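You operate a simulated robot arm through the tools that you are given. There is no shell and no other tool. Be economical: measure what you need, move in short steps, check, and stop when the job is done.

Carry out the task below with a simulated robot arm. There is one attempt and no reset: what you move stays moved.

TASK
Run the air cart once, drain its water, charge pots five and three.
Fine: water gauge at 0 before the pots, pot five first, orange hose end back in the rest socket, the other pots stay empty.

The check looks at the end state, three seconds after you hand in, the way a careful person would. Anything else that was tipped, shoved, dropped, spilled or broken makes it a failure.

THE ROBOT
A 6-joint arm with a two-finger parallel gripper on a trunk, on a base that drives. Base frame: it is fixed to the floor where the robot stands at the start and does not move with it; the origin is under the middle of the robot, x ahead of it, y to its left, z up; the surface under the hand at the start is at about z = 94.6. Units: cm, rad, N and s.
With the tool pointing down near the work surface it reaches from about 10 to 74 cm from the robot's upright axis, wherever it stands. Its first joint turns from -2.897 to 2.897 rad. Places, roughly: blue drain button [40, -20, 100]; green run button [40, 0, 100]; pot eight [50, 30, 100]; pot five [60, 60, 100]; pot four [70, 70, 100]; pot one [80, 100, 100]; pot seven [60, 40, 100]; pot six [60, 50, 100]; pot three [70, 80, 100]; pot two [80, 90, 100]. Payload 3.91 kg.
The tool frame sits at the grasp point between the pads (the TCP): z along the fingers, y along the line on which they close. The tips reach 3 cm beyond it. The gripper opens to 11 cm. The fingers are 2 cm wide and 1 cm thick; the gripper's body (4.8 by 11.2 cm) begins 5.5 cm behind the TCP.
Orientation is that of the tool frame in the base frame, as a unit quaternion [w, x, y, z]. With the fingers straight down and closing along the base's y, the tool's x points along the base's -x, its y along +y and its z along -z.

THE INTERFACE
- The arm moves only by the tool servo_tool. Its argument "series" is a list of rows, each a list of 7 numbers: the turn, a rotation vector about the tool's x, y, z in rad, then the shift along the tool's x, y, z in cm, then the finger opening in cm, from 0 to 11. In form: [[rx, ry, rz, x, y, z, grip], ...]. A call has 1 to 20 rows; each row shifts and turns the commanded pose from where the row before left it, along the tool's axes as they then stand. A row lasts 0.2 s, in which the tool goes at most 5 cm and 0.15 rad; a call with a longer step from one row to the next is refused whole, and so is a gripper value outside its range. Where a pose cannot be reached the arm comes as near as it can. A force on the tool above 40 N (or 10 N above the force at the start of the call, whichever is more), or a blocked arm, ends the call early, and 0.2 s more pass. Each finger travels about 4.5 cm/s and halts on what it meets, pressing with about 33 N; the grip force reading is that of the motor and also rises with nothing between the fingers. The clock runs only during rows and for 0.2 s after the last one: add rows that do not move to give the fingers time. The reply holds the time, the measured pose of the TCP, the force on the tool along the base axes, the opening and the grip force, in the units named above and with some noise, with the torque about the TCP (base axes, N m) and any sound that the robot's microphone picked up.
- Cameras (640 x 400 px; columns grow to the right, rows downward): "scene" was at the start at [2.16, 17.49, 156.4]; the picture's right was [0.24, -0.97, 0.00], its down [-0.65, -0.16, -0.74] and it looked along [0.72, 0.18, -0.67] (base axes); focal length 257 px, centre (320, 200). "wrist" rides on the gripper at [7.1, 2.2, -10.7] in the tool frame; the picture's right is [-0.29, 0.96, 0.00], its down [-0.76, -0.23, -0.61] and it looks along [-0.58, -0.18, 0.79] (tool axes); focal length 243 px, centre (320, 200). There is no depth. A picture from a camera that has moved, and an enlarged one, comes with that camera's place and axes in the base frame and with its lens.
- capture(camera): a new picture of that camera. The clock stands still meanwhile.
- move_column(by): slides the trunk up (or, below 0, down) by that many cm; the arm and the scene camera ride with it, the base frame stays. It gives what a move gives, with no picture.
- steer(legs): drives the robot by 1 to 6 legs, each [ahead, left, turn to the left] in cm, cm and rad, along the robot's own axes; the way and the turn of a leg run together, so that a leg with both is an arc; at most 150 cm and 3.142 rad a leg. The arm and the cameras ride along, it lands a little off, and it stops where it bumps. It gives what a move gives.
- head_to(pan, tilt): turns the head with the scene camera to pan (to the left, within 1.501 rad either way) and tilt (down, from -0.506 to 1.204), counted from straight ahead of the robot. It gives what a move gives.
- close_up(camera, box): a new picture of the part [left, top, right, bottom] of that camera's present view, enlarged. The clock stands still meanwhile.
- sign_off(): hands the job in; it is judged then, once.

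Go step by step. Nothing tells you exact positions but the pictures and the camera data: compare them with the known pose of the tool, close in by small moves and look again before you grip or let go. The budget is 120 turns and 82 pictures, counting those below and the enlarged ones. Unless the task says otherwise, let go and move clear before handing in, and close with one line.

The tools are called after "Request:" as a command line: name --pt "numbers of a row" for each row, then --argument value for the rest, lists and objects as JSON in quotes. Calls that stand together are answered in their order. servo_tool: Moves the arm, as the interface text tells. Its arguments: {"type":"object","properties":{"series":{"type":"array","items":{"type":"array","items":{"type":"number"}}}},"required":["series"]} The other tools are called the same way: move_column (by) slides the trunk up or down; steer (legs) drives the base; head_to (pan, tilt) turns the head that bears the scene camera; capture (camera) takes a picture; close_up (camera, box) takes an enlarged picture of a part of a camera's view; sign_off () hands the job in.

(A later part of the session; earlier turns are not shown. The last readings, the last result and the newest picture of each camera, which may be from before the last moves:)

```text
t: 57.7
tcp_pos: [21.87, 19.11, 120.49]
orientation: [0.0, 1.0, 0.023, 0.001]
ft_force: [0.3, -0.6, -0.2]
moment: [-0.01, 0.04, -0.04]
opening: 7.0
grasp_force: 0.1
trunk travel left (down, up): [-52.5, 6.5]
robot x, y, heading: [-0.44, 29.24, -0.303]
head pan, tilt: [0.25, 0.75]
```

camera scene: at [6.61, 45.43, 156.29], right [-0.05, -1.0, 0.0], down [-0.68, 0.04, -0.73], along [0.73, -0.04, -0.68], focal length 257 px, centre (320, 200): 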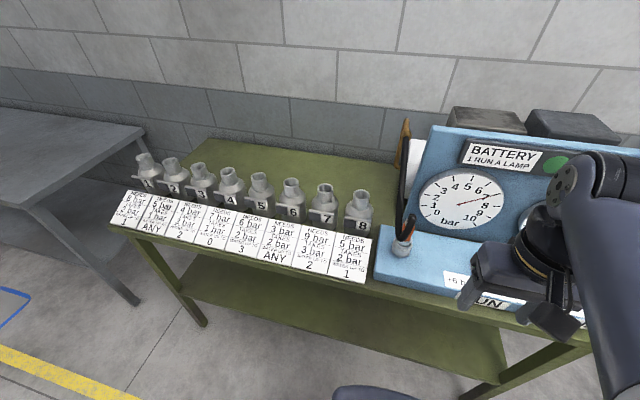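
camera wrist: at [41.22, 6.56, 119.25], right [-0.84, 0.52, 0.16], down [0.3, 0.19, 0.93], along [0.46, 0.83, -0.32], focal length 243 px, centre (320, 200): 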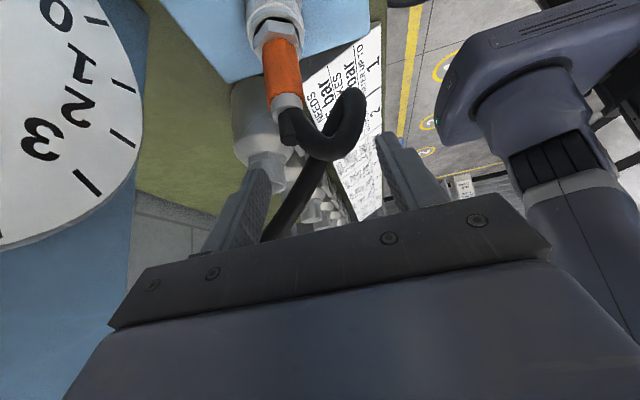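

The roll worked. Now I'll go forward 16 cm and pitch the tool to horizontal at height.

Request:
servo_tool --pt "0 0 0 4 0 0 7" --pt "0 0 0 4 0 0 7" --pt "0 0 0 4 0 0 7" --pt "0 0 0 4 0 0 7" --pt "0 0.1428 0 0 0 0 7" --pt "0 0.1428 0 0 0 0 7" --pt "0 0.1428 0 0 0 0 7" --pt "0 0.1428 0 0 0 0 7" --pt "0 0.1428 0 0 0 0 7" --pt "0 0.1428 0 0 0 0 7" --pt "0 0.1428 0 0 0 0 7" --pt "0 0.1428 0 0 0 0 7" --pt "0 0.1428 0 0 0 0 7" --pt "0 0.1428 0 0 0 0 7" --pt "0 0.1428 0 0 0 0 7" --pt "0 0 0 0 0 0 7"

Request:
capture --camera "scene"

Request:
capture --camera "wrist"

```text
t: 61.1
tcp_pos: [37.86, 19.83, 120.48]
orientation: [-0.018, 0.707, 0.018, 0.707]
ft_force: [0.8, 0.2, -0.4]
moment: [0.03, -0.01, 0.03]
opening: 7.0
grasp_force: 0.0
trunk travel left (down, up): [-52.5, 6.5]
robot x, y, heading: [-0.49, 29.42, -0.301]
head pan, tilt: [0.25, 0.75]
```

```text
46 pictures are left
camera scene: at [6.63, 45.43, 156.29], right [-0.05, -1.0, 0.0], down [-0.68, 0.04, -0.73], along [0.73, -0.04, -0.68], focal length 257 px, centre (320, 200)
```

scene: 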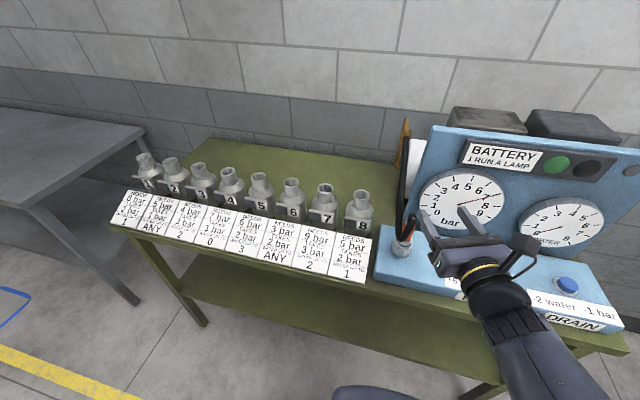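

```text
45 pictures are left
camera wrist: at [27.06, 17.04, 127.59], right [0.05, -0.96, -0.29], down [-0.62, 0.2, -0.76], along [0.78, 0.22, -0.58], focal length 243 px, centre (320, 200)
```

wrist: 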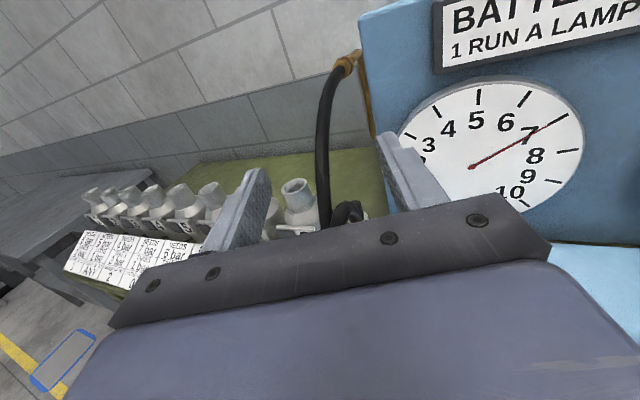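

The tool is horizontal with the camera on top, and the scene camera sees the hose end well. I'll zoom in to refine its position.

Request:
close_up --camera "scene" --box '[360, 180, 480, 300]'

```text
3.33 times, centred on (420, 240) of scene
camera zoom: at [6.63, 45.43, 156.29], right [-0.05, -1.0, 0.0], down [-0.68, 0.04, -0.73], along [0.73, -0.04, -0.68], focal length 858 px, centre (-13, 67)
```

zoom: 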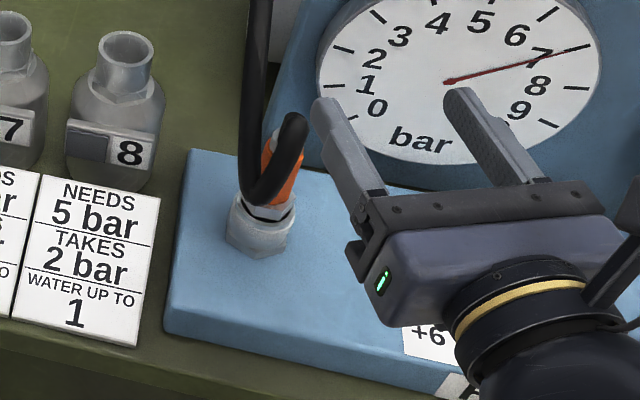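

The loop's underside is at z≈105. I'll lower the horizontal gripper to z≈102.3 in front of the hose end and shift about 0.9 cm right.

Request:
servo_tool --pt "0 0 0 -4 0.4 0 7" --pt "0 0 0 -4 0.5 0 7" --pt "0 0 0 -4 0 0 7" --pt "0 0 0 -3 0 0 7" --pt "0 0 0 -2 0 0 7" --pt "0 0 0 -1.2 0 0 7" --pt "0 0 0 0 0 0 7"

Request:
capture --camera "wrist"

Request:
capture --camera "scene"

```text
t: 62.7
tcp_pos: [38.03, 18.8, 102.29]
orientation: [-0.018, 0.707, 0.018, 0.707]
ft_force: [0.2, 0.7, -0.9]
moment: [0.01, 0.0, -0.01]
opening: 7.0
grasp_force: 0.0
trunk travel left (down, up): [-52.5, 6.5]
robot x, y, heading: [-0.28, 29.09, -0.301]
head pan, tilt: [0.25, 0.75]
```

```text
43 pictures are left
camera wrist: at [27.16, 16.1, 109.47], right [0.05, -0.96, -0.29], down [-0.62, 0.2, -0.76], along [0.78, 0.22, -0.58], focal length 243 px, centre (320, 200)
```

wrist: 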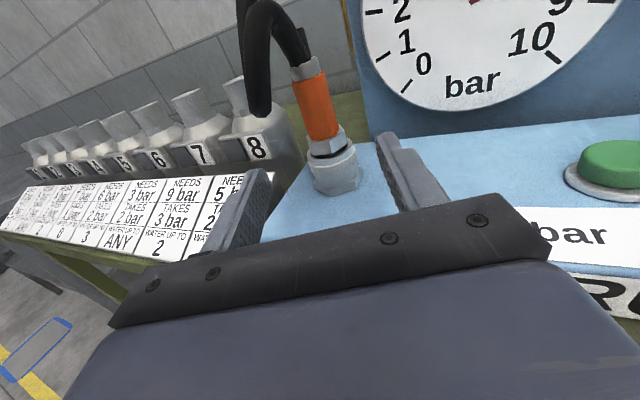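

```text
42 pictures are left
camera scene: at [6.63, 45.43, 156.29], right [-0.05, -1.0, 0.0], down [-0.68, 0.04, -0.73], along [0.73, -0.04, -0.68], focal length 257 px, centre (320, 200)
```

scene: 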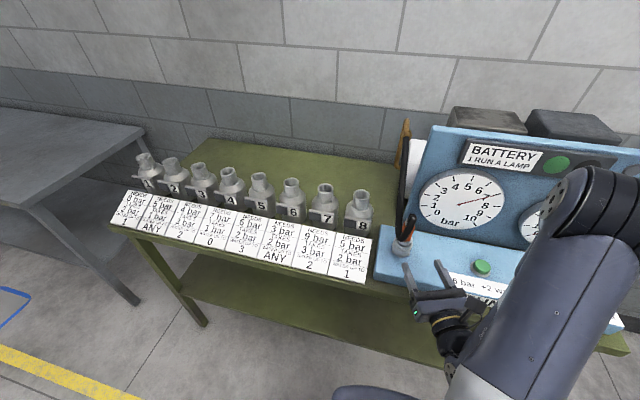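

The hose end stands clear between the fingers, with the loop above them. I'll advance so the fingertips straddle the orange body, stopping short of the loop.

Request:
servo_tool --pt "0 0 0 0 -0.3 2.6 7" --pt "0 0 0 0 0 2.6 7" --pt "0 0 0 0 0 2.6 7" --pt "0 0 0 0 0 1.6 7" --pt "0 0 0 0 0 1 7" --pt "0 0 0 0 0 0 7"

Request:
capture --camera "wrist"

Request:
close_up --camera "scene" --box '[350, 180, 490, 320]'

```text
t: 64.1
tcp_pos: [48.22, 19.71, 102.35]
orientation: [-0.018, 0.707, 0.018, 0.707]
ft_force: [0.0, 0.5, 0.6]
moment: [0.0, 0.02, 0.02]
opening: 7.02
grasp_force: 0.1
trunk travel left (down, up): [-52.5, 6.5]
robot x, y, heading: [-0.51, 28.89, -0.296]
head pan, tilt: [0.25, 0.75]
```

```text
41 pictures are left
camera wrist: at [37.51, 16.98, 109.45], right [0.05, -0.96, -0.29], down [-0.62, 0.2, -0.76], along [0.78, 0.22, -0.58], focal length 243 px, centre (320, 200)
```

wrist: 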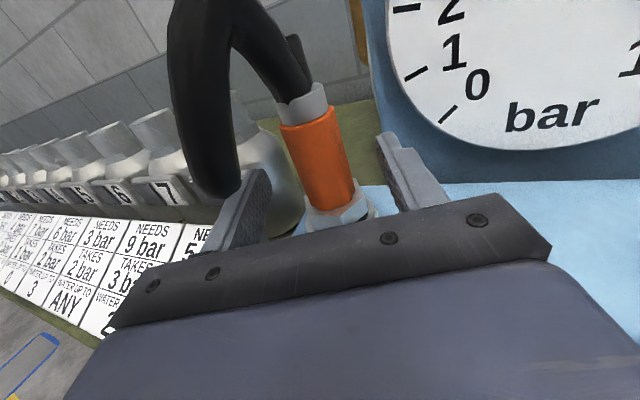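

```text
2.86 times, centred on (420, 250) of scene
camera zoom: at [6.62, 45.44, 156.29], right [-0.05, -1.0, 0.0], down [-0.68, 0.04, -0.73], along [0.73, -0.04, -0.68], focal length 736 px, centre (34, 57)
```

zoom: 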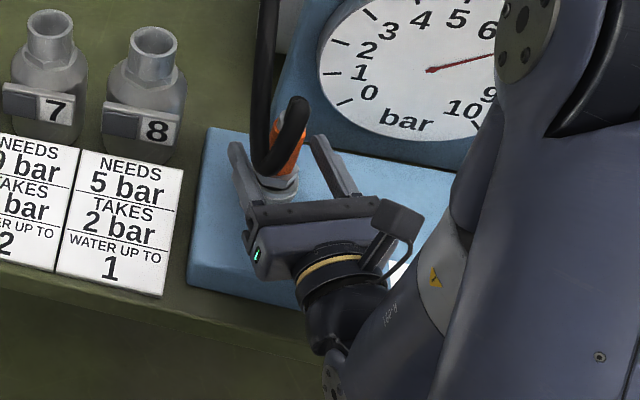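

The orange body is centred laterally, a little beyond the TCP. I'll advance 1 cm more and close gently.

Request:
servo_tool --pt "0 0 0 0 0 0.6 7" --pt "0 0 0 0 0 0.5 7" --pt "0 0 0 0 0 0 5.5" --pt "0 0 0 0 0 0 4.5" --pt "0 0 0 0 0 0 4"

Request:
capture --camera "wrist"

```text
t: 65.3
tcp_pos: [49.29, 19.92, 102.21]
orientation: [-0.018, 0.707, 0.018, 0.707]
ft_force: [0.2, -0.2, 0.1]
moment: [-0.01, -0.01, 0.02]
opening: 4.0
grasp_force: 0.0
trunk travel left (down, up): [-52.5, 6.5]
robot x, y, heading: [-0.67, 29.17, -0.299]
head pan, tilt: [0.25, 0.75]
```

```text
39 pictures are left
camera wrist: at [38.57, 17.03, 109.42], right [0.05, -0.96, -0.29], down [-0.62, 0.2, -0.76], along [0.78, 0.22, -0.58], focal length 243 px, centre (320, 200)
```

wrist: 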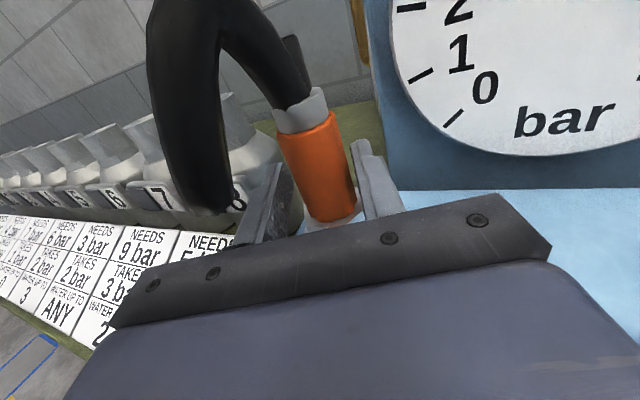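

Nearly centred. I'll shift 0.2 cm right and close.

Request:
servo_tool --pt "0 0 0 0 0.2 0 3.5" --pt "0 0 0 0 0 0 2.5" --pt "0 0 0 0 0 0 1.5" --pt "0 0 0 0 0 0 1" --pt "0 0 0 0 0 0 1" --pt "0 0 0 0 0 0 1"

Request:
capture --camera "wrist"

```text
t: 66.7
tcp_pos: [49.36, 19.59, 102.3]
orientation: [-0.018, 0.707, 0.018, 0.707]
ft_force: [0.5, -1.7, 1.6]
moment: [-0.09, -0.01, -0.01]
opening: 2.86
grasp_force: 32.9
trunk travel left (down, up): [-52.5, 6.5]
robot x, y, heading: [-0.25, 29.39, -0.303]
head pan, tilt: [0.25, 0.75]
```

```text
38 pictures are left
camera wrist: at [38.59, 16.79, 109.41], right [0.05, -0.96, -0.29], down [-0.62, 0.2, -0.76], along [0.78, 0.22, -0.58], focal length 243 px, centre (320, 200)
```

wrist: 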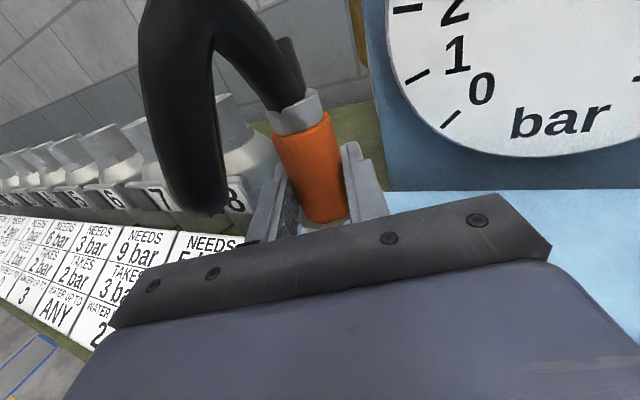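

Gripped with very little side load; the seat pose is TCP (49.36, 19.59, 102.30). I'll lift it out gently.

Request:
servo_tool --pt "0 0 0 0.5 0 0 1" --pt "0 0 0 0.7 0 0 1" --pt "0 0 0 1 0 0 1" --pt "0 0 0 1 0 0 1" --pt "0 0 0 0 0 0 1"

Request:
close_up --camera "scene" --box '[350, 180, 490, 320]'

Request:
capture --camera "wrist"

```text
t: 67.9
tcp_pos: [49.31, 19.6, 105.48]
orientation: [-0.017, 0.707, 0.017, 0.707]
ft_force: [0.1, -0.9, -1.9]
moment: [0.02, 0.03, 0.0]
opening: 2.9
grasp_force: 33.0
trunk travel left (down, up): [-52.5, 6.5]
robot x, y, heading: [-0.61, 29.22, -0.303]
head pan, tilt: [0.25, 0.75]
```

```text
2.86 times, centred on (420, 250) of scene
camera zoom: at [6.62, 45.44, 156.29], right [-0.05, -1.0, 0.0], down [-0.68, 0.04, -0.73], along [0.73, -0.04, -0.68], focal length 736 px, centre (34, 57)
```

zoom: 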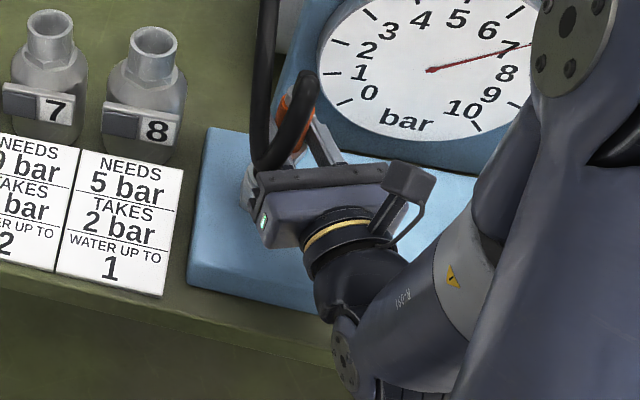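

```text
36 pictures are left
camera wrist: at [38.59, 16.8, 112.65], right [0.05, -0.96, -0.29], down [-0.62, 0.2, -0.76], along [0.78, 0.22, -0.58], focal length 243 px, centre (320, 200)
```

wrist: 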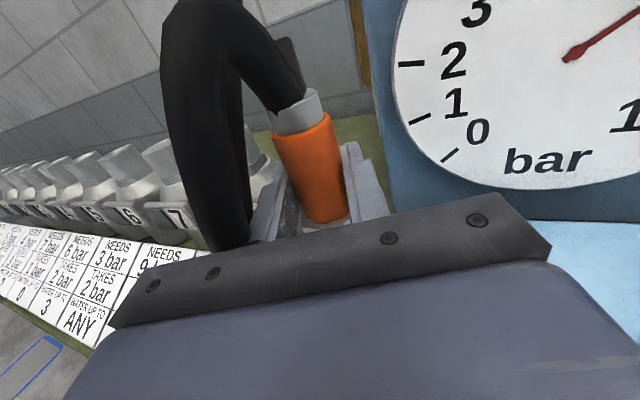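

It's coming out freely. I'll raise it further to see the plug's lower end.

Request:
servo_tool --pt "0 0 0 2 0 0 1" --pt "0 0 0 2.5 0 0 1" --pt "0 0 0 2.5 0 0 1" --pt "0 0 0 2.5 0 0 1" --pt "0 0 0 2.5 0 0 1" --pt "0 0 0 2.5 0 0 1" --pt "0 0 0 0 0 0 1"

Request:
capture --camera "scene"

Request:
close_up --camera "scene" --box '[350, 150, 490, 290]'

```text
t: 69.5
tcp_pos: [49.3, 19.57, 119.97]
orientation: [-0.018, 0.707, 0.018, 0.707]
ft_force: [0.1, 0.1, -1.9]
moment: [-0.01, 0.03, -0.01]
opening: 2.89
grasp_force: 32.5
trunk travel left (down, up): [-52.5, 6.5]
robot x, y, heading: [-0.22, 29.47, -0.301]
head pan, tilt: [0.25, 0.75]
```

```text
35 pictures are left
camera scene: at [6.61, 45.44, 156.29], right [-0.05, -1.0, 0.0], down [-0.68, 0.04, -0.73], along [0.73, -0.04, -0.68], focal length 257 px, centre (320, 200)
```

scene: 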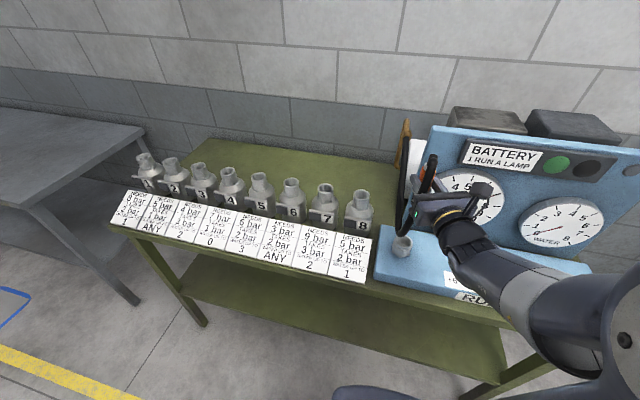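

```text
2.86 times, centred on (420, 220) of scene
camera zoom: at [6.61, 45.44, 156.29], right [-0.05, -1.0, 0.0], down [-0.68, 0.04, -0.73], along [0.73, -0.04, -0.68], focal length 736 px, centre (34, 143)
```

zoom: 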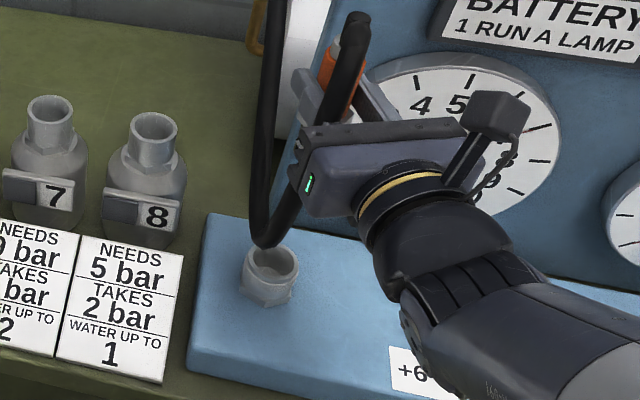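

The plug is out and the empty rest socket is near (50.0, 19.9). From two views, pot 5's mouth is near (72.9, 61.5, 106) and pot 3's near (80, 82.2, 106). I'll raise a bit more and drive left with the plug held high.

Request:
servo_tool --pt "0 0 0 2.5 0 0 1" --pt "0 0 0 2.5 0 0 1" --pt "0 0 0 0 0 0 1"

Request:
steer --legs '[[0, 27, 0]]'

Request:
capture --camera "scene"

```text
t: 70.3
tcp_pos: [49.24, 19.64, 124.88]
orientation: [-0.018, 0.707, 0.018, 0.707]
ft_force: [-0.6, 0.1, -3.0]
moment: [0.0, 0.02, 0.06]
opening: 2.87
grasp_force: 32.9
trunk travel left (down, up): [-52.5, 6.5]
robot x, y, heading: [-0.57, 29.28, -0.307]
head pan, tilt: [0.25, 0.75]
```

```text
t: 72.2
tcp_pos: [57.31, 45.29, 124.91]
orientation: [-0.018, 0.706, 0.017, 0.707]
ft_force: [-0.4, -1.0, -2.8]
moment: [0.06, 0.04, 0.02]
opening: 2.87
grasp_force: 32.5
trunk travel left (down, up): [-52.5, 6.5]
robot x, y, heading: [7.5, 54.91, -0.305]
head pan, tilt: [0.25, 0.75]
```

```text
33 pictures are left
camera scene: at [14.6, 71.1, 156.29], right [-0.05, -1.0, 0.0], down [-0.68, 0.04, -0.73], along [0.73, -0.04, -0.68], focal length 257 px, centre (320, 200)
```

scene: 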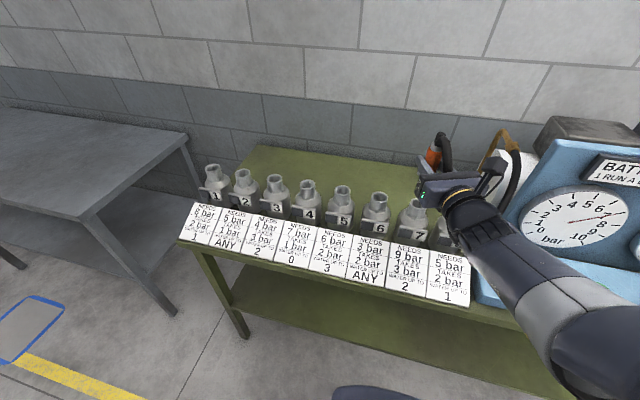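

All fine with little hose load. I'll go on left 25 cm and ahead 8 cm, so pot 5 is in front.

Request:
steer --legs '[[0, 25, 0]]'

Request:
steer --legs '[[8, 0, 0]]'

Request:
capture --camera "scene"

Request:
capture --camera "wrist"

```text
t: 74.0
tcp_pos: [64.76, 69.22, 125.01]
orientation: [-0.017, 0.707, 0.017, 0.707]
ft_force: [0.0, 0.3, -2.8]
moment: [0.05, 0.06, -0.02]
opening: 2.89
grasp_force: 33.6
trunk travel left (down, up): [-52.5, 6.5]
robot x, y, heading: [14.75, 78.64, -0.305]
head pan, tilt: [0.25, 0.75]
```

```text
t: 75.1
tcp_pos: [72.48, 66.71, 124.94]
orientation: [-0.017, 0.708, 0.017, 0.706]
ft_force: [-0.6, 0.0, -1.6]
moment: [0.01, -0.03, -0.02]
opening: 2.88
grasp_force: 32.8
trunk travel left (down, up): [-52.5, 6.5]
robot x, y, heading: [22.12, 76.23, -0.304]
head pan, tilt: [0.25, 0.75]
```

```text
32 pictures are left
camera scene: at [29.73, 92.49, 156.29], right [-0.05, -1.0, 0.0], down [-0.68, 0.04, -0.73], along [0.73, -0.04, -0.68], focal length 257 px, centre (320, 200)
```

scene: 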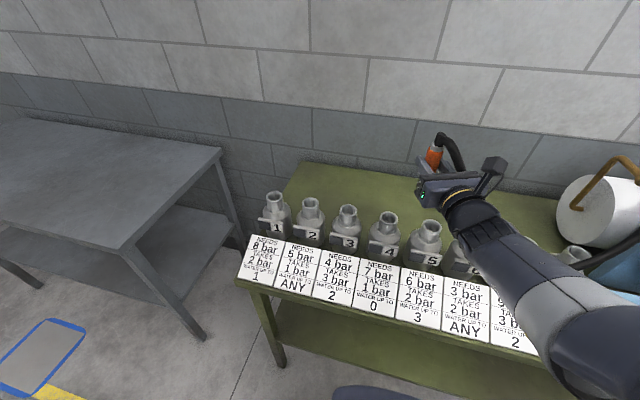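

```text
31 pictures are left
camera wrist: at [61.73, 63.89, 132.07], right [0.05, -0.96, -0.29], down [-0.62, 0.2, -0.76], along [0.78, 0.22, -0.58], focal length 243 px, centre (320, 200)
```

wrist: 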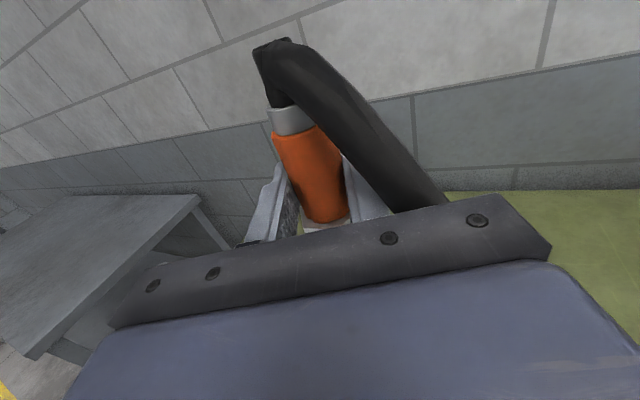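

Now I'll move the plug above pot 5 (axis target 72.75, 61.4) at z≈119 and check alignment.

Request:
servo_tool --pt "0 0 0 0 2.7 -0.35 1" --pt "0 0 0 0 2.66 -0.35 1" --pt "0 0 0 -3 0 0 1" --pt "0 0 0 -3 0 0 1" --pt "0 0 0 0 0 0 1"

Request:
close_up --camera "scene" --box '[380, 140, 500, 280]'

Request:
capture --camera "wrist"

```text
t: 76.3
tcp_pos: [71.88, 61.28, 118.92]
orientation: [-0.018, 0.708, 0.018, 0.706]
ft_force: [-0.4, -0.3, -2.4]
moment: [-0.06, 0.02, 0.03]
opening: 2.88
grasp_force: 33.3
trunk travel left (down, up): [-52.5, 6.5]
robot x, y, heading: [22.75, 76.53, -0.302]
head pan, tilt: [0.25, 0.75]
```

```text
2.86 times, centred on (440, 210) of scene
camera zoom: at [29.7, 92.49, 156.29], right [-0.05, -1.0, 0.0], down [-0.68, 0.04, -0.73], along [0.73, -0.04, -0.68], focal length 736 px, centre (-23, 171)
```

zoom: 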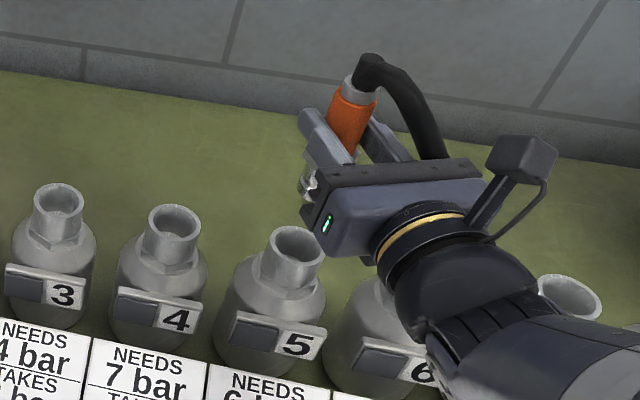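

```text
29 pictures are left
camera wrist: at [61.29, 58.49, 126.08], right [0.05, -0.96, -0.29], down [-0.62, 0.2, -0.76], along [0.78, 0.22, -0.58], focal length 243 px, centre (320, 200)
```

wrist: 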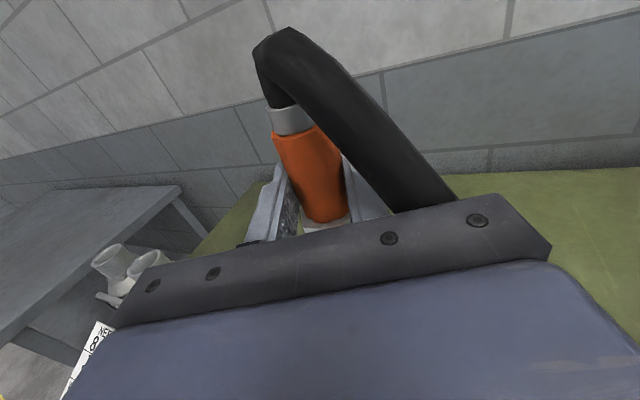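

The fingertip projection matches the camera well, and the plug axis sits about 1.45 cm ahead of the TCP. I'll correct by -0.85 in x, lower to z≈115 and compare with the mouth.

Request:
servo_tool --pt "0 0 0 0 0.1 -0.85 1" --pt "0 0 0 -2 0 0 1" --pt "0 0 0 -1.5 0 0 1" --pt "0 0 0 0 0 0 1"

Request:
close_up --camera "scene" --box '[390, 160, 480, 260]'

```text
t: 77.3
tcp_pos: [71.16, 61.08, 115.4]
orientation: [-0.017, 0.707, 0.017, 0.707]
ft_force: [0.6, -0.5, -1.3]
moment: [0.01, 0.01, 0.03]
opening: 2.89
grasp_force: 32.7
trunk travel left (down, up): [-52.5, 6.5]
robot x, y, heading: [22.51, 76.12, -0.3]
head pan, tilt: [0.25, 0.75]
```

```text
4.00 times, centred on (435, 210) of scene
camera zoom: at [29.68, 92.5, 156.29], right [-0.05, -1.0, 0.0], down [-0.68, 0.04, -0.73], along [0.73, -0.04, -0.68], focal length 1030 px, centre (-140, 160)
```

zoom: 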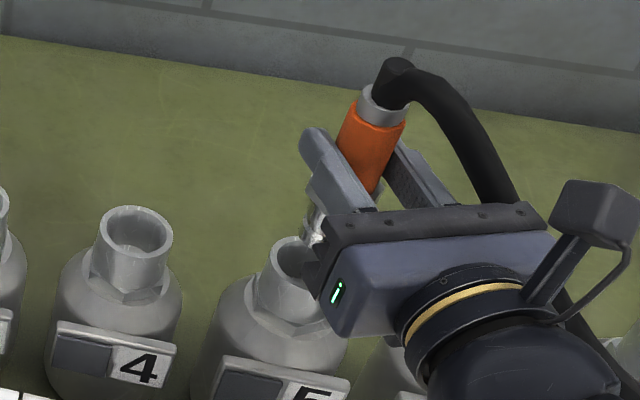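

The nozzle tip is just above pot 5's mouth and nearly centred. I'll nudge -0.5 in x and +0.2 in y, descend 1.5 cm and look.

Request:
servo_tool --pt "0 0 0 0 -0.2 -0.5 1" --pt "0 0 0 -0.5 0 0 1" --pt "0 0 0 -0.5 0 0 1" --pt "0 0 0 -0.5 0 0 1" --pt "0 0 0 0 0 0 1"

Request:
close_up --camera "scene" --box '[400, 180, 460, 250]'

```text
t: 78.5
tcp_pos: [70.56, 61.32, 113.9]
orientation: [-0.018, 0.707, 0.018, 0.707]
ft_force: [0.8, 0.4, -2.4]
moment: [0.03, -0.01, 0.0]
opening: 2.9
grasp_force: 32.8
trunk travel left (down, up): [-52.5, 6.5]
robot x, y, heading: [22.45, 76.43, -0.303]
head pan, tilt: [0.25, 0.75]
```

```text
5.71 times, centred on (430, 215) of scene
camera zoom: at [29.68, 92.5, 156.29], right [-0.05, -1.0, 0.0], down [-0.68, 0.04, -0.73], along [0.73, -0.04, -0.68], focal length 1471 px, centre (-309, 114)
```

zoom: 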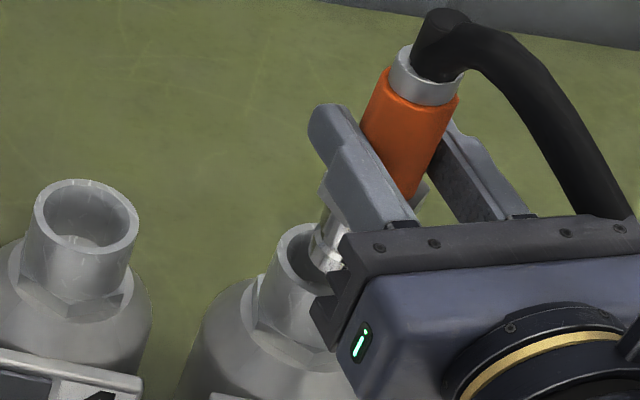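

The nozzle is entering the mouth, about 0.4 cm right of centre. I'll correct and descend further with care.

Request:
servo_tool --pt "0 0 0 0 -0.4 0 1" --pt "0 0 0 -0.4 0 0 1" --pt "0 0 0 -0.4 0 0 1" --pt "0 0 0 -0.4 0 0 1" --pt "0 0 0 -0.4 0 0 1" --pt "0 0 0 -0.4 0 0 1" --pt "0 0 0 0 0 0 1"

Request:
close_up --camera "scene" --box '[400, 180, 460, 250]'

```text
t: 79.9
tcp_pos: [70.73, 61.55, 112.57]
orientation: [-0.016, 0.7, 0.02, 0.714]
ft_force: [4.7, -1.2, -0.5]
moment: [-0.09, -0.3, -0.07]
opening: 2.87
grasp_force: 32.9
trunk travel left (down, up): [-52.5, 6.5]
robot x, y, heading: [22.49, 76.58, -0.299]
head pan, tilt: [0.25, 0.75]
stopped in row 6: the force on the tool passed its limit at 44 N (the readings are from after the stop); the commanded pose is now the measured one
```

```text
5.71 times, centred on (430, 215) of scene
camera zoom: at [29.76, 92.47, 156.25], right [-0.05, -1.0, 0.0], down [-0.68, 0.04, -0.73], along [0.73, -0.04, -0.68], focal length 1471 px, centre (-309, 114)
```

zoom: 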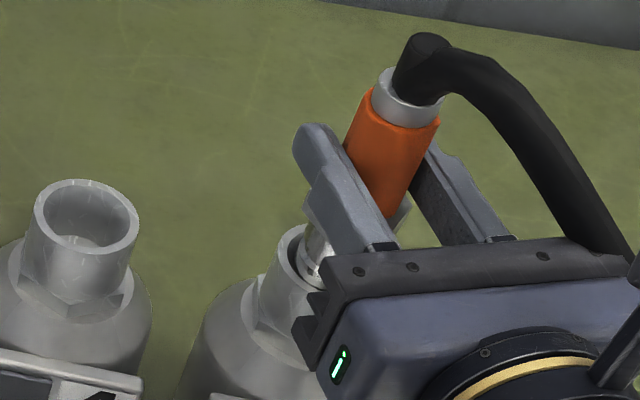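

It stopped with the reaction pushing the tool towards +x, so the nozzle is touching the front side of the neck. I'll lift 1.2 cm, level the tool, shift +0.5 in x and look.

Request:
servo_tool --pt "0 0 0 0.6 0 0 1" --pt "0 -0.02 0 0.8 0 0 1" --pt "0 0 0 0 0.15 0.5 1" --pt "0 0 0 0 0 0 1"

Request:
head_to --pan -0.2 --tilt 0.75

Request:
capture --camera "scene"

Request:
capture --camera "wrist"

```text
t: 80.9
tcp_pos: [71.13, 61.4, 114.06]
orientation: [-0.016, 0.708, 0.021, 0.705]
ft_force: [0.9, 0.6, -2.6]
moment: [-0.03, 0.01, -0.01]
opening: 2.87
grasp_force: 32.9
trunk travel left (down, up): [-52.5, 6.5]
robot x, y, heading: [22.58, 76.32, -0.305]
head pan, tilt: [0.25, 0.75]
```

```text
t: 81.8
tcp_pos: [71.19, 61.49, 114.01]
orientation: [-0.015, 0.708, 0.02, 0.706]
ft_force: [0.0, 0.0, -2.2]
moment: [0.0, 0.04, -0.01]
opening: 2.86
grasp_force: 33.1
trunk travel left (down, up): [-52.5, 6.5]
robot x, y, heading: [22.02, 76.45, -0.306]
head pan, tilt: [-0.201, 0.75]
```

```text
25 pictures are left
camera scene: at [28.7, 88.94, 156.29], right [-0.48, -0.88, 0.0], down [-0.6, 0.33, -0.73], along [0.64, -0.35, -0.68], focal length 257 px, centre (320, 200)
```

scene: 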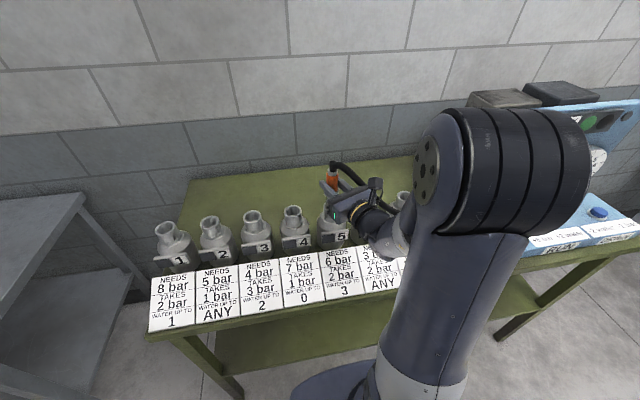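

```text
24 pictures are left
camera wrist: at [60.52, 58.73, 121.23], right [0.05, -0.96, -0.28], down [-0.62, 0.2, -0.76], along [0.78, 0.21, -0.59], focal length 243 px, centre (320, 200)
```

wrist: 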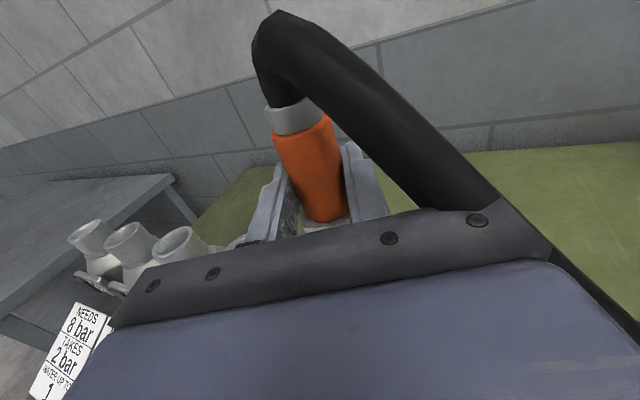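

Request:
close_up --camera "scene" --box '[280, 160, 380, 260]'

```text
4.00 times, centred on (330, 210) of scene
camera zoom: at [28.7, 88.94, 156.29], right [-0.48, -0.88, 0.0], down [-0.6, 0.33, -0.73], along [0.64, -0.35, -0.68], focal length 1030 px, centre (280, 160)
```

zoom: 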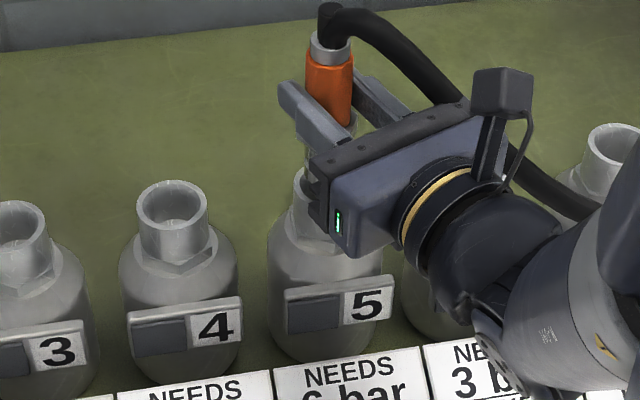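

The views disagree by about half a centimetre, so I'll use a middle position (-0.2 in x), descend in fine steps and read the forces.

Request:
servo_tool --pt "0 0 0 0 0 -0.2 1" --pt "0 0 0 -0.3 0 0 1" --pt "0 0 0 -0.3 0 0 1" --pt "0 0 0 -0.2 0 0 1" --pt "0 0 0 -0.2 0 0 1" --pt "0 0 0 -0.1 0 0 1" --pt "0 0 0 0 0 0 1"

```text
t: 83.4
tcp_pos: [71.04, 61.41, 112.9]
orientation: [-0.016, 0.708, 0.02, 0.706]
ft_force: [0.4, -1.3, -2.7]
moment: [-0.01, 0.04, 0.0]
opening: 2.89
grasp_force: 32.5
trunk travel left (down, up): [-52.5, 6.5]
robot x, y, heading: [22.49, 76.23, -0.3]
head pan, tilt: [-0.201, 0.75]
```

Request:
servo_tool --pt "0 0 0 -0.15 0 0 1" --pt "0 0 0 -0.15 0 0 1" --pt "0 0 0 -0.15 0 0 1" --pt "0 0 0 -0.15 0 0 1"

Request:
close_up --camera "scene" --box '[280, 160, 380, 260]'

```text
t: 84.4
tcp_pos: [71.06, 61.48, 112.42]
orientation: [-0.015, 0.707, 0.019, 0.706]
ft_force: [1.4, -1.6, 1.2]
moment: [-0.04, -0.08, -0.04]
opening: 2.88
grasp_force: 33.2
trunk travel left (down, up): [-52.5, 6.5]
robot x, y, heading: [22.6, 76.44, -0.297]
head pan, tilt: [-0.201, 0.75]
```

```text
4.00 times, centred on (330, 210) of scene
camera zoom: at [28.7, 88.93, 156.3], right [-0.48, -0.88, 0.0], down [-0.6, 0.33, -0.73], along [0.64, -0.35, -0.68], focal length 1030 px, centre (280, 160)
```

zoom: 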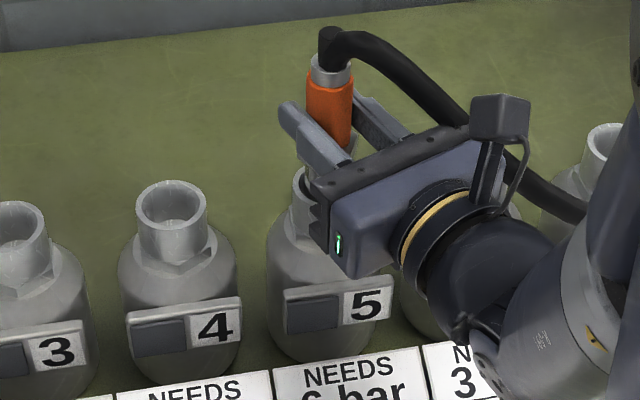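

There's light contact: reaction +x and -y. I'll shift a little that way and keep easing down.

Request:
servo_tool --pt "0 0 0 0 0.2 0.25 1" --pt "0 0 0 -0.15 0 0 1" --pt "0 0 0 -0.15 0 0 1" --pt "0 0 0 -0.1 0 0 1"

```text
t: 85.4
tcp_pos: [71.28, 61.2, 111.91]
orientation: [-0.016, 0.708, 0.02, 0.706]
ft_force: [0.0, -0.1, -2.7]
moment: [0.01, 0.01, 0.04]
opening: 2.89
grasp_force: 33.4
trunk travel left (down, up): [-52.5, 6.5]
robot x, y, heading: [23.05, 76.37, -0.301]
head pan, tilt: [-0.201, 0.75]
```

Free again and sliding in. I'll continue down.

Request:
servo_tool --pt "0 0 0 -0.2 0 0 1" --pt "0 0 0 -0.2 0 0 1" --pt "0 0 0 -0.2 0 0 1" --pt "0 0 0 -0.15 0 0 1" --pt "0 0 0 -0.15 0 0 1"

```text
t: 86.6
tcp_pos: [71.2, 61.31, 111.1]
orientation: [-0.016, 0.708, 0.02, 0.706]
ft_force: [-0.3, 0.3, -1.3]
moment: [0.0, 0.04, 0.01]
opening: 2.89
grasp_force: 33.5
trunk travel left (down, up): [-52.5, 6.5]
robot x, y, heading: [22.75, 76.43, -0.302]
head pan, tilt: [-0.201, 0.75]
```

Request:
servo_tool --pt "0 0 0 -0.15 0 0 1" --pt "0 0 0 -0.15 0 0 1" --pt "0 0 0 -0.15 0 0 1" --pt "0 0 0 -0.15 0 0 1"

```text
t: 87.6
tcp_pos: [71.24, 61.32, 110.5]
orientation: [-0.016, 0.708, 0.021, 0.706]
ft_force: [-0.2, 0.3, -3.1]
moment: [-0.03, 0.06, 0.0]
opening: 2.88
grasp_force: 32.6
trunk travel left (down, up): [-52.5, 6.5]
robot x, y, heading: [22.4, 76.4, -0.302]
head pan, tilt: [-0.201, 0.75]
```

Request:
servo_tool --pt "0 0 0 -0.15 0 0 1" --pt "0 0 0 -0.15 0 0 1" --pt "0 0 0 -0.15 0 0 1" --pt "0 0 0 -0.15 0 0 1"

Request:
close_up --camera "scene" --box '[280, 160, 380, 260]'

```text
t: 88.6
tcp_pos: [71.27, 61.25, 109.85]
orientation: [-0.015, 0.708, 0.021, 0.705]
ft_force: [0.5, -0.7, -2.1]
moment: [0.0, -0.01, 0.0]
opening: 2.89
grasp_force: 33.1
trunk travel left (down, up): [-52.5, 6.5]
robot x, y, heading: [22.48, 76.6, -0.304]
head pan, tilt: [-0.201, 0.75]
```

```text
4.00 times, centred on (330, 210) of scene
camera zoom: at [28.7, 88.93, 156.29], right [-0.48, -0.88, 0.0], down [-0.6, 0.33, -0.73], along [0.64, -0.35, -0.68], focal length 1030 px, centre (280, 160)
```

zoom: 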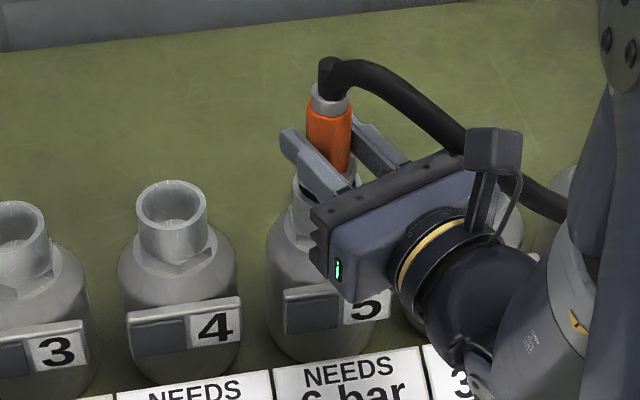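

Request:
servo_tool --pt "0 0 0 -0.12 0 0 1" --pt "0 0 0 -0.12 0 0 1" --pt "0 0 0 -0.12 0 0 1" --pt "0 0 0 -0.12 0 0 1" --pt "0 0 0 -0.12 0 0 1"

```text
t: 89.8
tcp_pos: [71.17, 61.18, 109.46]
orientation: [-0.015, 0.705, 0.021, 0.709]
ft_force: [0.4, 0.1, 19.8]
moment: [0.15, 0.0, 0.01]
opening: 2.88
grasp_force: 32.8
trunk travel left (down, up): [-52.5, 6.5]
robot x, y, heading: [22.58, 76.2, -0.298]
head pan, tilt: [-0.201, 0.75]
```

Firm vertical resistance of about 20 N, so it's seated. I'll hold it briefly and check the pot's indicator and the gauge.

Request:
servo_tool --pt "0 0 0 0 0 0 1" --pt "0 0 0 0 0 0 1" --pt "0 0 0 0 0 0 1" --pt "0 0 0 0 0 0 1" --pt "0 0 0 0 0 0 1"

Request:
capture --camera "scene"

```text
t: 91.0
tcp_pos: [71.18, 61.3, 109.5]
orientation: [-0.016, 0.705, 0.021, 0.709]
ft_force: [5.2, -0.4, 34.2]
moment: [0.05, -0.41, -0.01]
opening: 2.88
grasp_force: 32.5
trunk travel left (down, up): [-52.5, 6.5]
robot x, y, heading: [22.1, 76.03, -0.296]
head pan, tilt: [-0.201, 0.75]
```

```text
20 pictures are left
camera scene: at [28.53, 88.99, 156.31], right [-0.48, -0.88, 0.0], down [-0.6, 0.33, -0.73], along [0.64, -0.35, -0.68], focal length 257 px, centre (320, 200)
```

scene: 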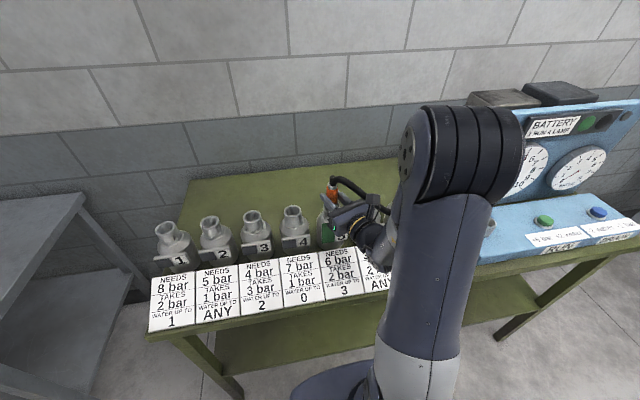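

Request:
close_up --camera "scene" --box '[480, 90, 640, 220]'

Request:
close_up --camera "scene" --box '[280, 160, 380, 260]'

```text
3.08 times, centred on (560, 155) of scene
camera zoom: at [28.53, 88.99, 156.31], right [-0.48, -0.88, 0.0], down [-0.6, 0.33, -0.73], along [0.64, -0.35, -0.68], focal length 792 px, centre (-418, 338)
```

zoom: 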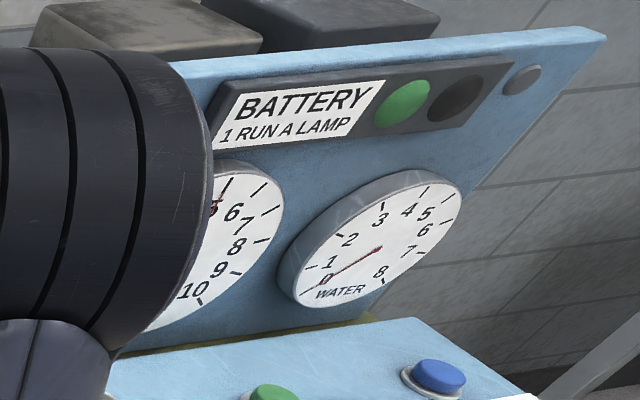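

```text
4.00 times, centred on (330, 210) of scene
camera zoom: at [28.53, 88.99, 156.31], right [-0.48, -0.88, 0.0], down [-0.6, 0.33, -0.73], along [0.64, -0.35, -0.68], focal length 1030 px, centre (280, 160)
```

zoom: 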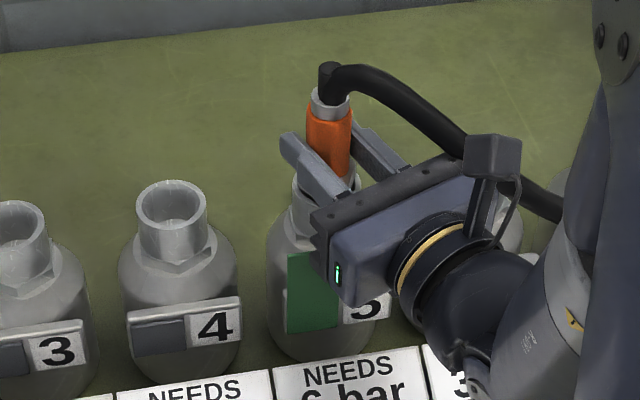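

Pot 5's green flag is up, so it's charged, and the needle dropped to about 5. I'll lift the plug straight out and move (+6.7, +20.8) over pot 3.

Request:
servo_tool --pt "0 0 0 0.5 0 0 1" --pt "0 0 0 1 0 0 1" --pt "0 0 0 1 0 0 1" --pt "0 0 0 1.5 0 0 1" --pt "0 0 0 1.5 0 0 1" --pt "0 0 0 2 0 0 1" --pt "0 0 0 2 0 0 1" --pt "0 0 0 0 0 0 1"

Request:
close_up --camera "scene" --box '[220, 140, 380, 280]'

```text
t: 92.8
tcp_pos: [71.28, 61.32, 118.85]
orientation: [-0.016, 0.708, 0.02, 0.706]
ft_force: [0.2, 0.0, -2.2]
moment: [-0.03, 0.02, 0.04]
opening: 2.89
grasp_force: 32.9
trunk travel left (down, up): [-52.5, 6.5]
robot x, y, heading: [22.5, 76.15, -0.301]
head pan, tilt: [-0.201, 0.75]
```

```text
2.86 times, centred on (300, 210) of scene
camera zoom: at [28.68, 88.94, 156.29], right [-0.48, -0.88, 0.0], down [-0.6, 0.33, -0.73], along [0.64, -0.35, -0.68], focal length 736 px, centre (377, 171)
```

zoom: 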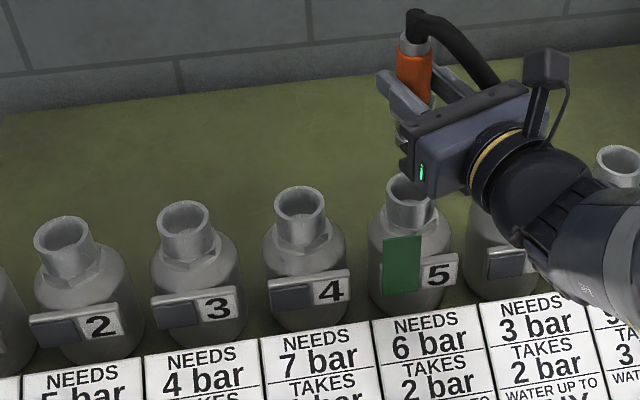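

Request:
servo_tool --pt "0 0 0 0 -4.05 1.53 1" --pt "0 0 0 0 -4.05 1.53 1" --pt "0 0 0 0 -4.05 1.53 1" --pt "0 0 0 0 -4.05 1.53 1" --pt "0 0 0 0 -4.04 1.52 1" --pt "0 0 0 0 0 0 1" --pt "0 0 0 0 0 0 1"

Request:
close_up --camera "scene" --box '[200, 140, 340, 280]'

```text
t: 94.4
tcp_pos: [76.76, 72.54, 120.15]
orientation: [-0.022, 0.708, 0.025, 0.705]
ft_force: [0.6, -0.2, -2.6]
moment: [0.0, 0.04, 0.0]
opening: 2.86
grasp_force: 32.6
out of reach, approached as far as the arm can: row 3, 4, 5
trunk travel left (down, up): [-52.5, 6.5]
robot x, y, heading: [22.44, 76.49, -0.302]
head pan, tilt: [-0.201, 0.75]
```

```text
2.86 times, centred on (270, 210) of scene
camera zoom: at [28.69, 88.94, 156.29], right [-0.48, -0.88, 0.0], down [-0.6, 0.33, -0.73], along [0.64, -0.35, -0.68], focal length 736 px, centre (463, 171)
```

zoom: 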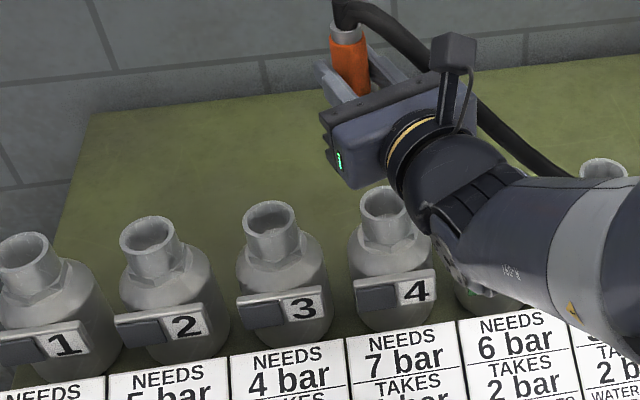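

The arm ran out of reach at pot 4's position. I'll drive the base 15 cm left with the plug held above the pots.

Request:
steer --legs '[[0, 15, 0]]'

```text
t: 95.8
tcp_pos: [81.26, 86.98, 120.2]
orientation: [-0.022, 0.709, 0.025, 0.705]
ft_force: [-0.5, 0.1, -2.2]
moment: [0.04, 0.02, 0.03]
opening: 2.86
grasp_force: 33.0
trunk travel left (down, up): [-52.5, 6.5]
robot x, y, heading: [26.99, 90.81, -0.305]
head pan, tilt: [-0.201, 0.75]
```

Request:
servo_tool --pt "0 0 0 0 1.6 -1.24 1" --pt "0 0 0 0 1.6 -1.24 1" --pt "0 0 0 0 1.67 -1.25 1" --pt "0 0 0 -2 0 0 1" --pt "0 0 0 -2 0 0 1" --pt "0 0 0 0 0 0 1"

Request:
capture --camera "scene"

```text
t: 97.2
tcp_pos: [77.88, 81.68, 116.29]
orientation: [-0.021, 0.709, 0.025, 0.705]
ft_force: [0.5, -0.3, -2.0]
moment: [0.0, -0.01, -0.01]
opening: 2.85
grasp_force: 33.0
trunk travel left (down, up): [-52.5, 6.5]
robot x, y, heading: [26.92, 90.61, -0.3]
head pan, tilt: [-0.201, 0.75]
```

```text
15 pictures are left
camera scene: at [33.16, 103.36, 156.29], right [-0.48, -0.88, 0.0], down [-0.6, 0.33, -0.73], along [0.64, -0.35, -0.68], focal length 257 px, centre (320, 200)
```

scene: 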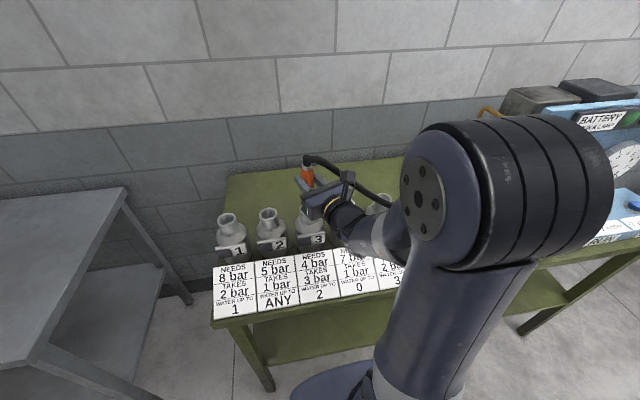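

Request:
close_up --camera "scene" --box '[250, 150, 350, 250]'

```text
4.00 times, centred on (300, 200) of scene
camera zoom: at [33.16, 103.36, 156.29], right [-0.48, -0.88, 0.0], down [-0.6, 0.33, -0.73], along [0.64, -0.35, -0.68], focal length 1030 px, centre (400, 200)
```

zoom: 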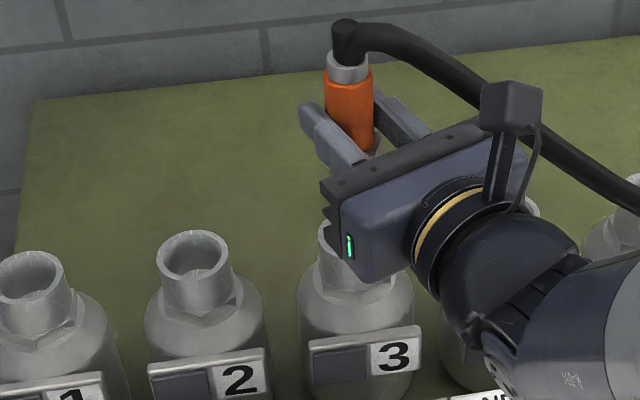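

Compared with where pot 5 succeeded, the seat for pot 3 should be TCP ≈ (77.55, 81.75). I'll nudge by -0.3 in x and descend gently.

Request:
servo_tool --pt "0 0 0 -0.5 0 -0.3 1" --pt "0 0 0 -0.5 0 0 1" --pt "0 0 0 -0.5 0 0 1" --pt "0 0 0 -0.4 0 0 1" --pt "0 0 0 -0.3 0 0 1" --pt "0 0 0 -0.3 0 0 1" --pt "0 0 0 -0.3 0 0 1" --pt "0 0 0 0 0 0 1"

Request:
close_up --camera "scene" --box '[250, 150, 350, 250]'

```text
t: 99.0
tcp_pos: [77.52, 81.9, 113.59]
orientation: [-0.021, 0.709, 0.026, 0.704]
ft_force: [-0.8, -0.9, -2.3]
moment: [-0.01, 0.01, 0.0]
opening: 2.87
grasp_force: 32.6
trunk travel left (down, up): [-52.5, 6.5]
robot x, y, heading: [26.89, 90.88, -0.3]
head pan, tilt: [-0.201, 0.75]
```

```text
4.00 times, centred on (300, 200) of scene
camera zoom: at [33.15, 103.36, 156.29], right [-0.48, -0.88, 0.0], down [-0.6, 0.33, -0.73], along [0.64, -0.35, -0.68], focal length 1030 px, centre (400, 200)
```

zoom: 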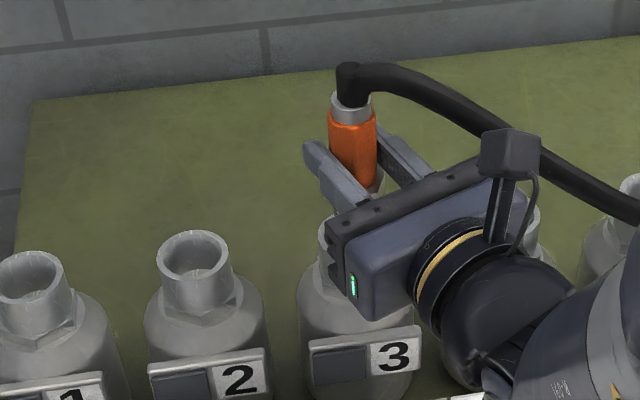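

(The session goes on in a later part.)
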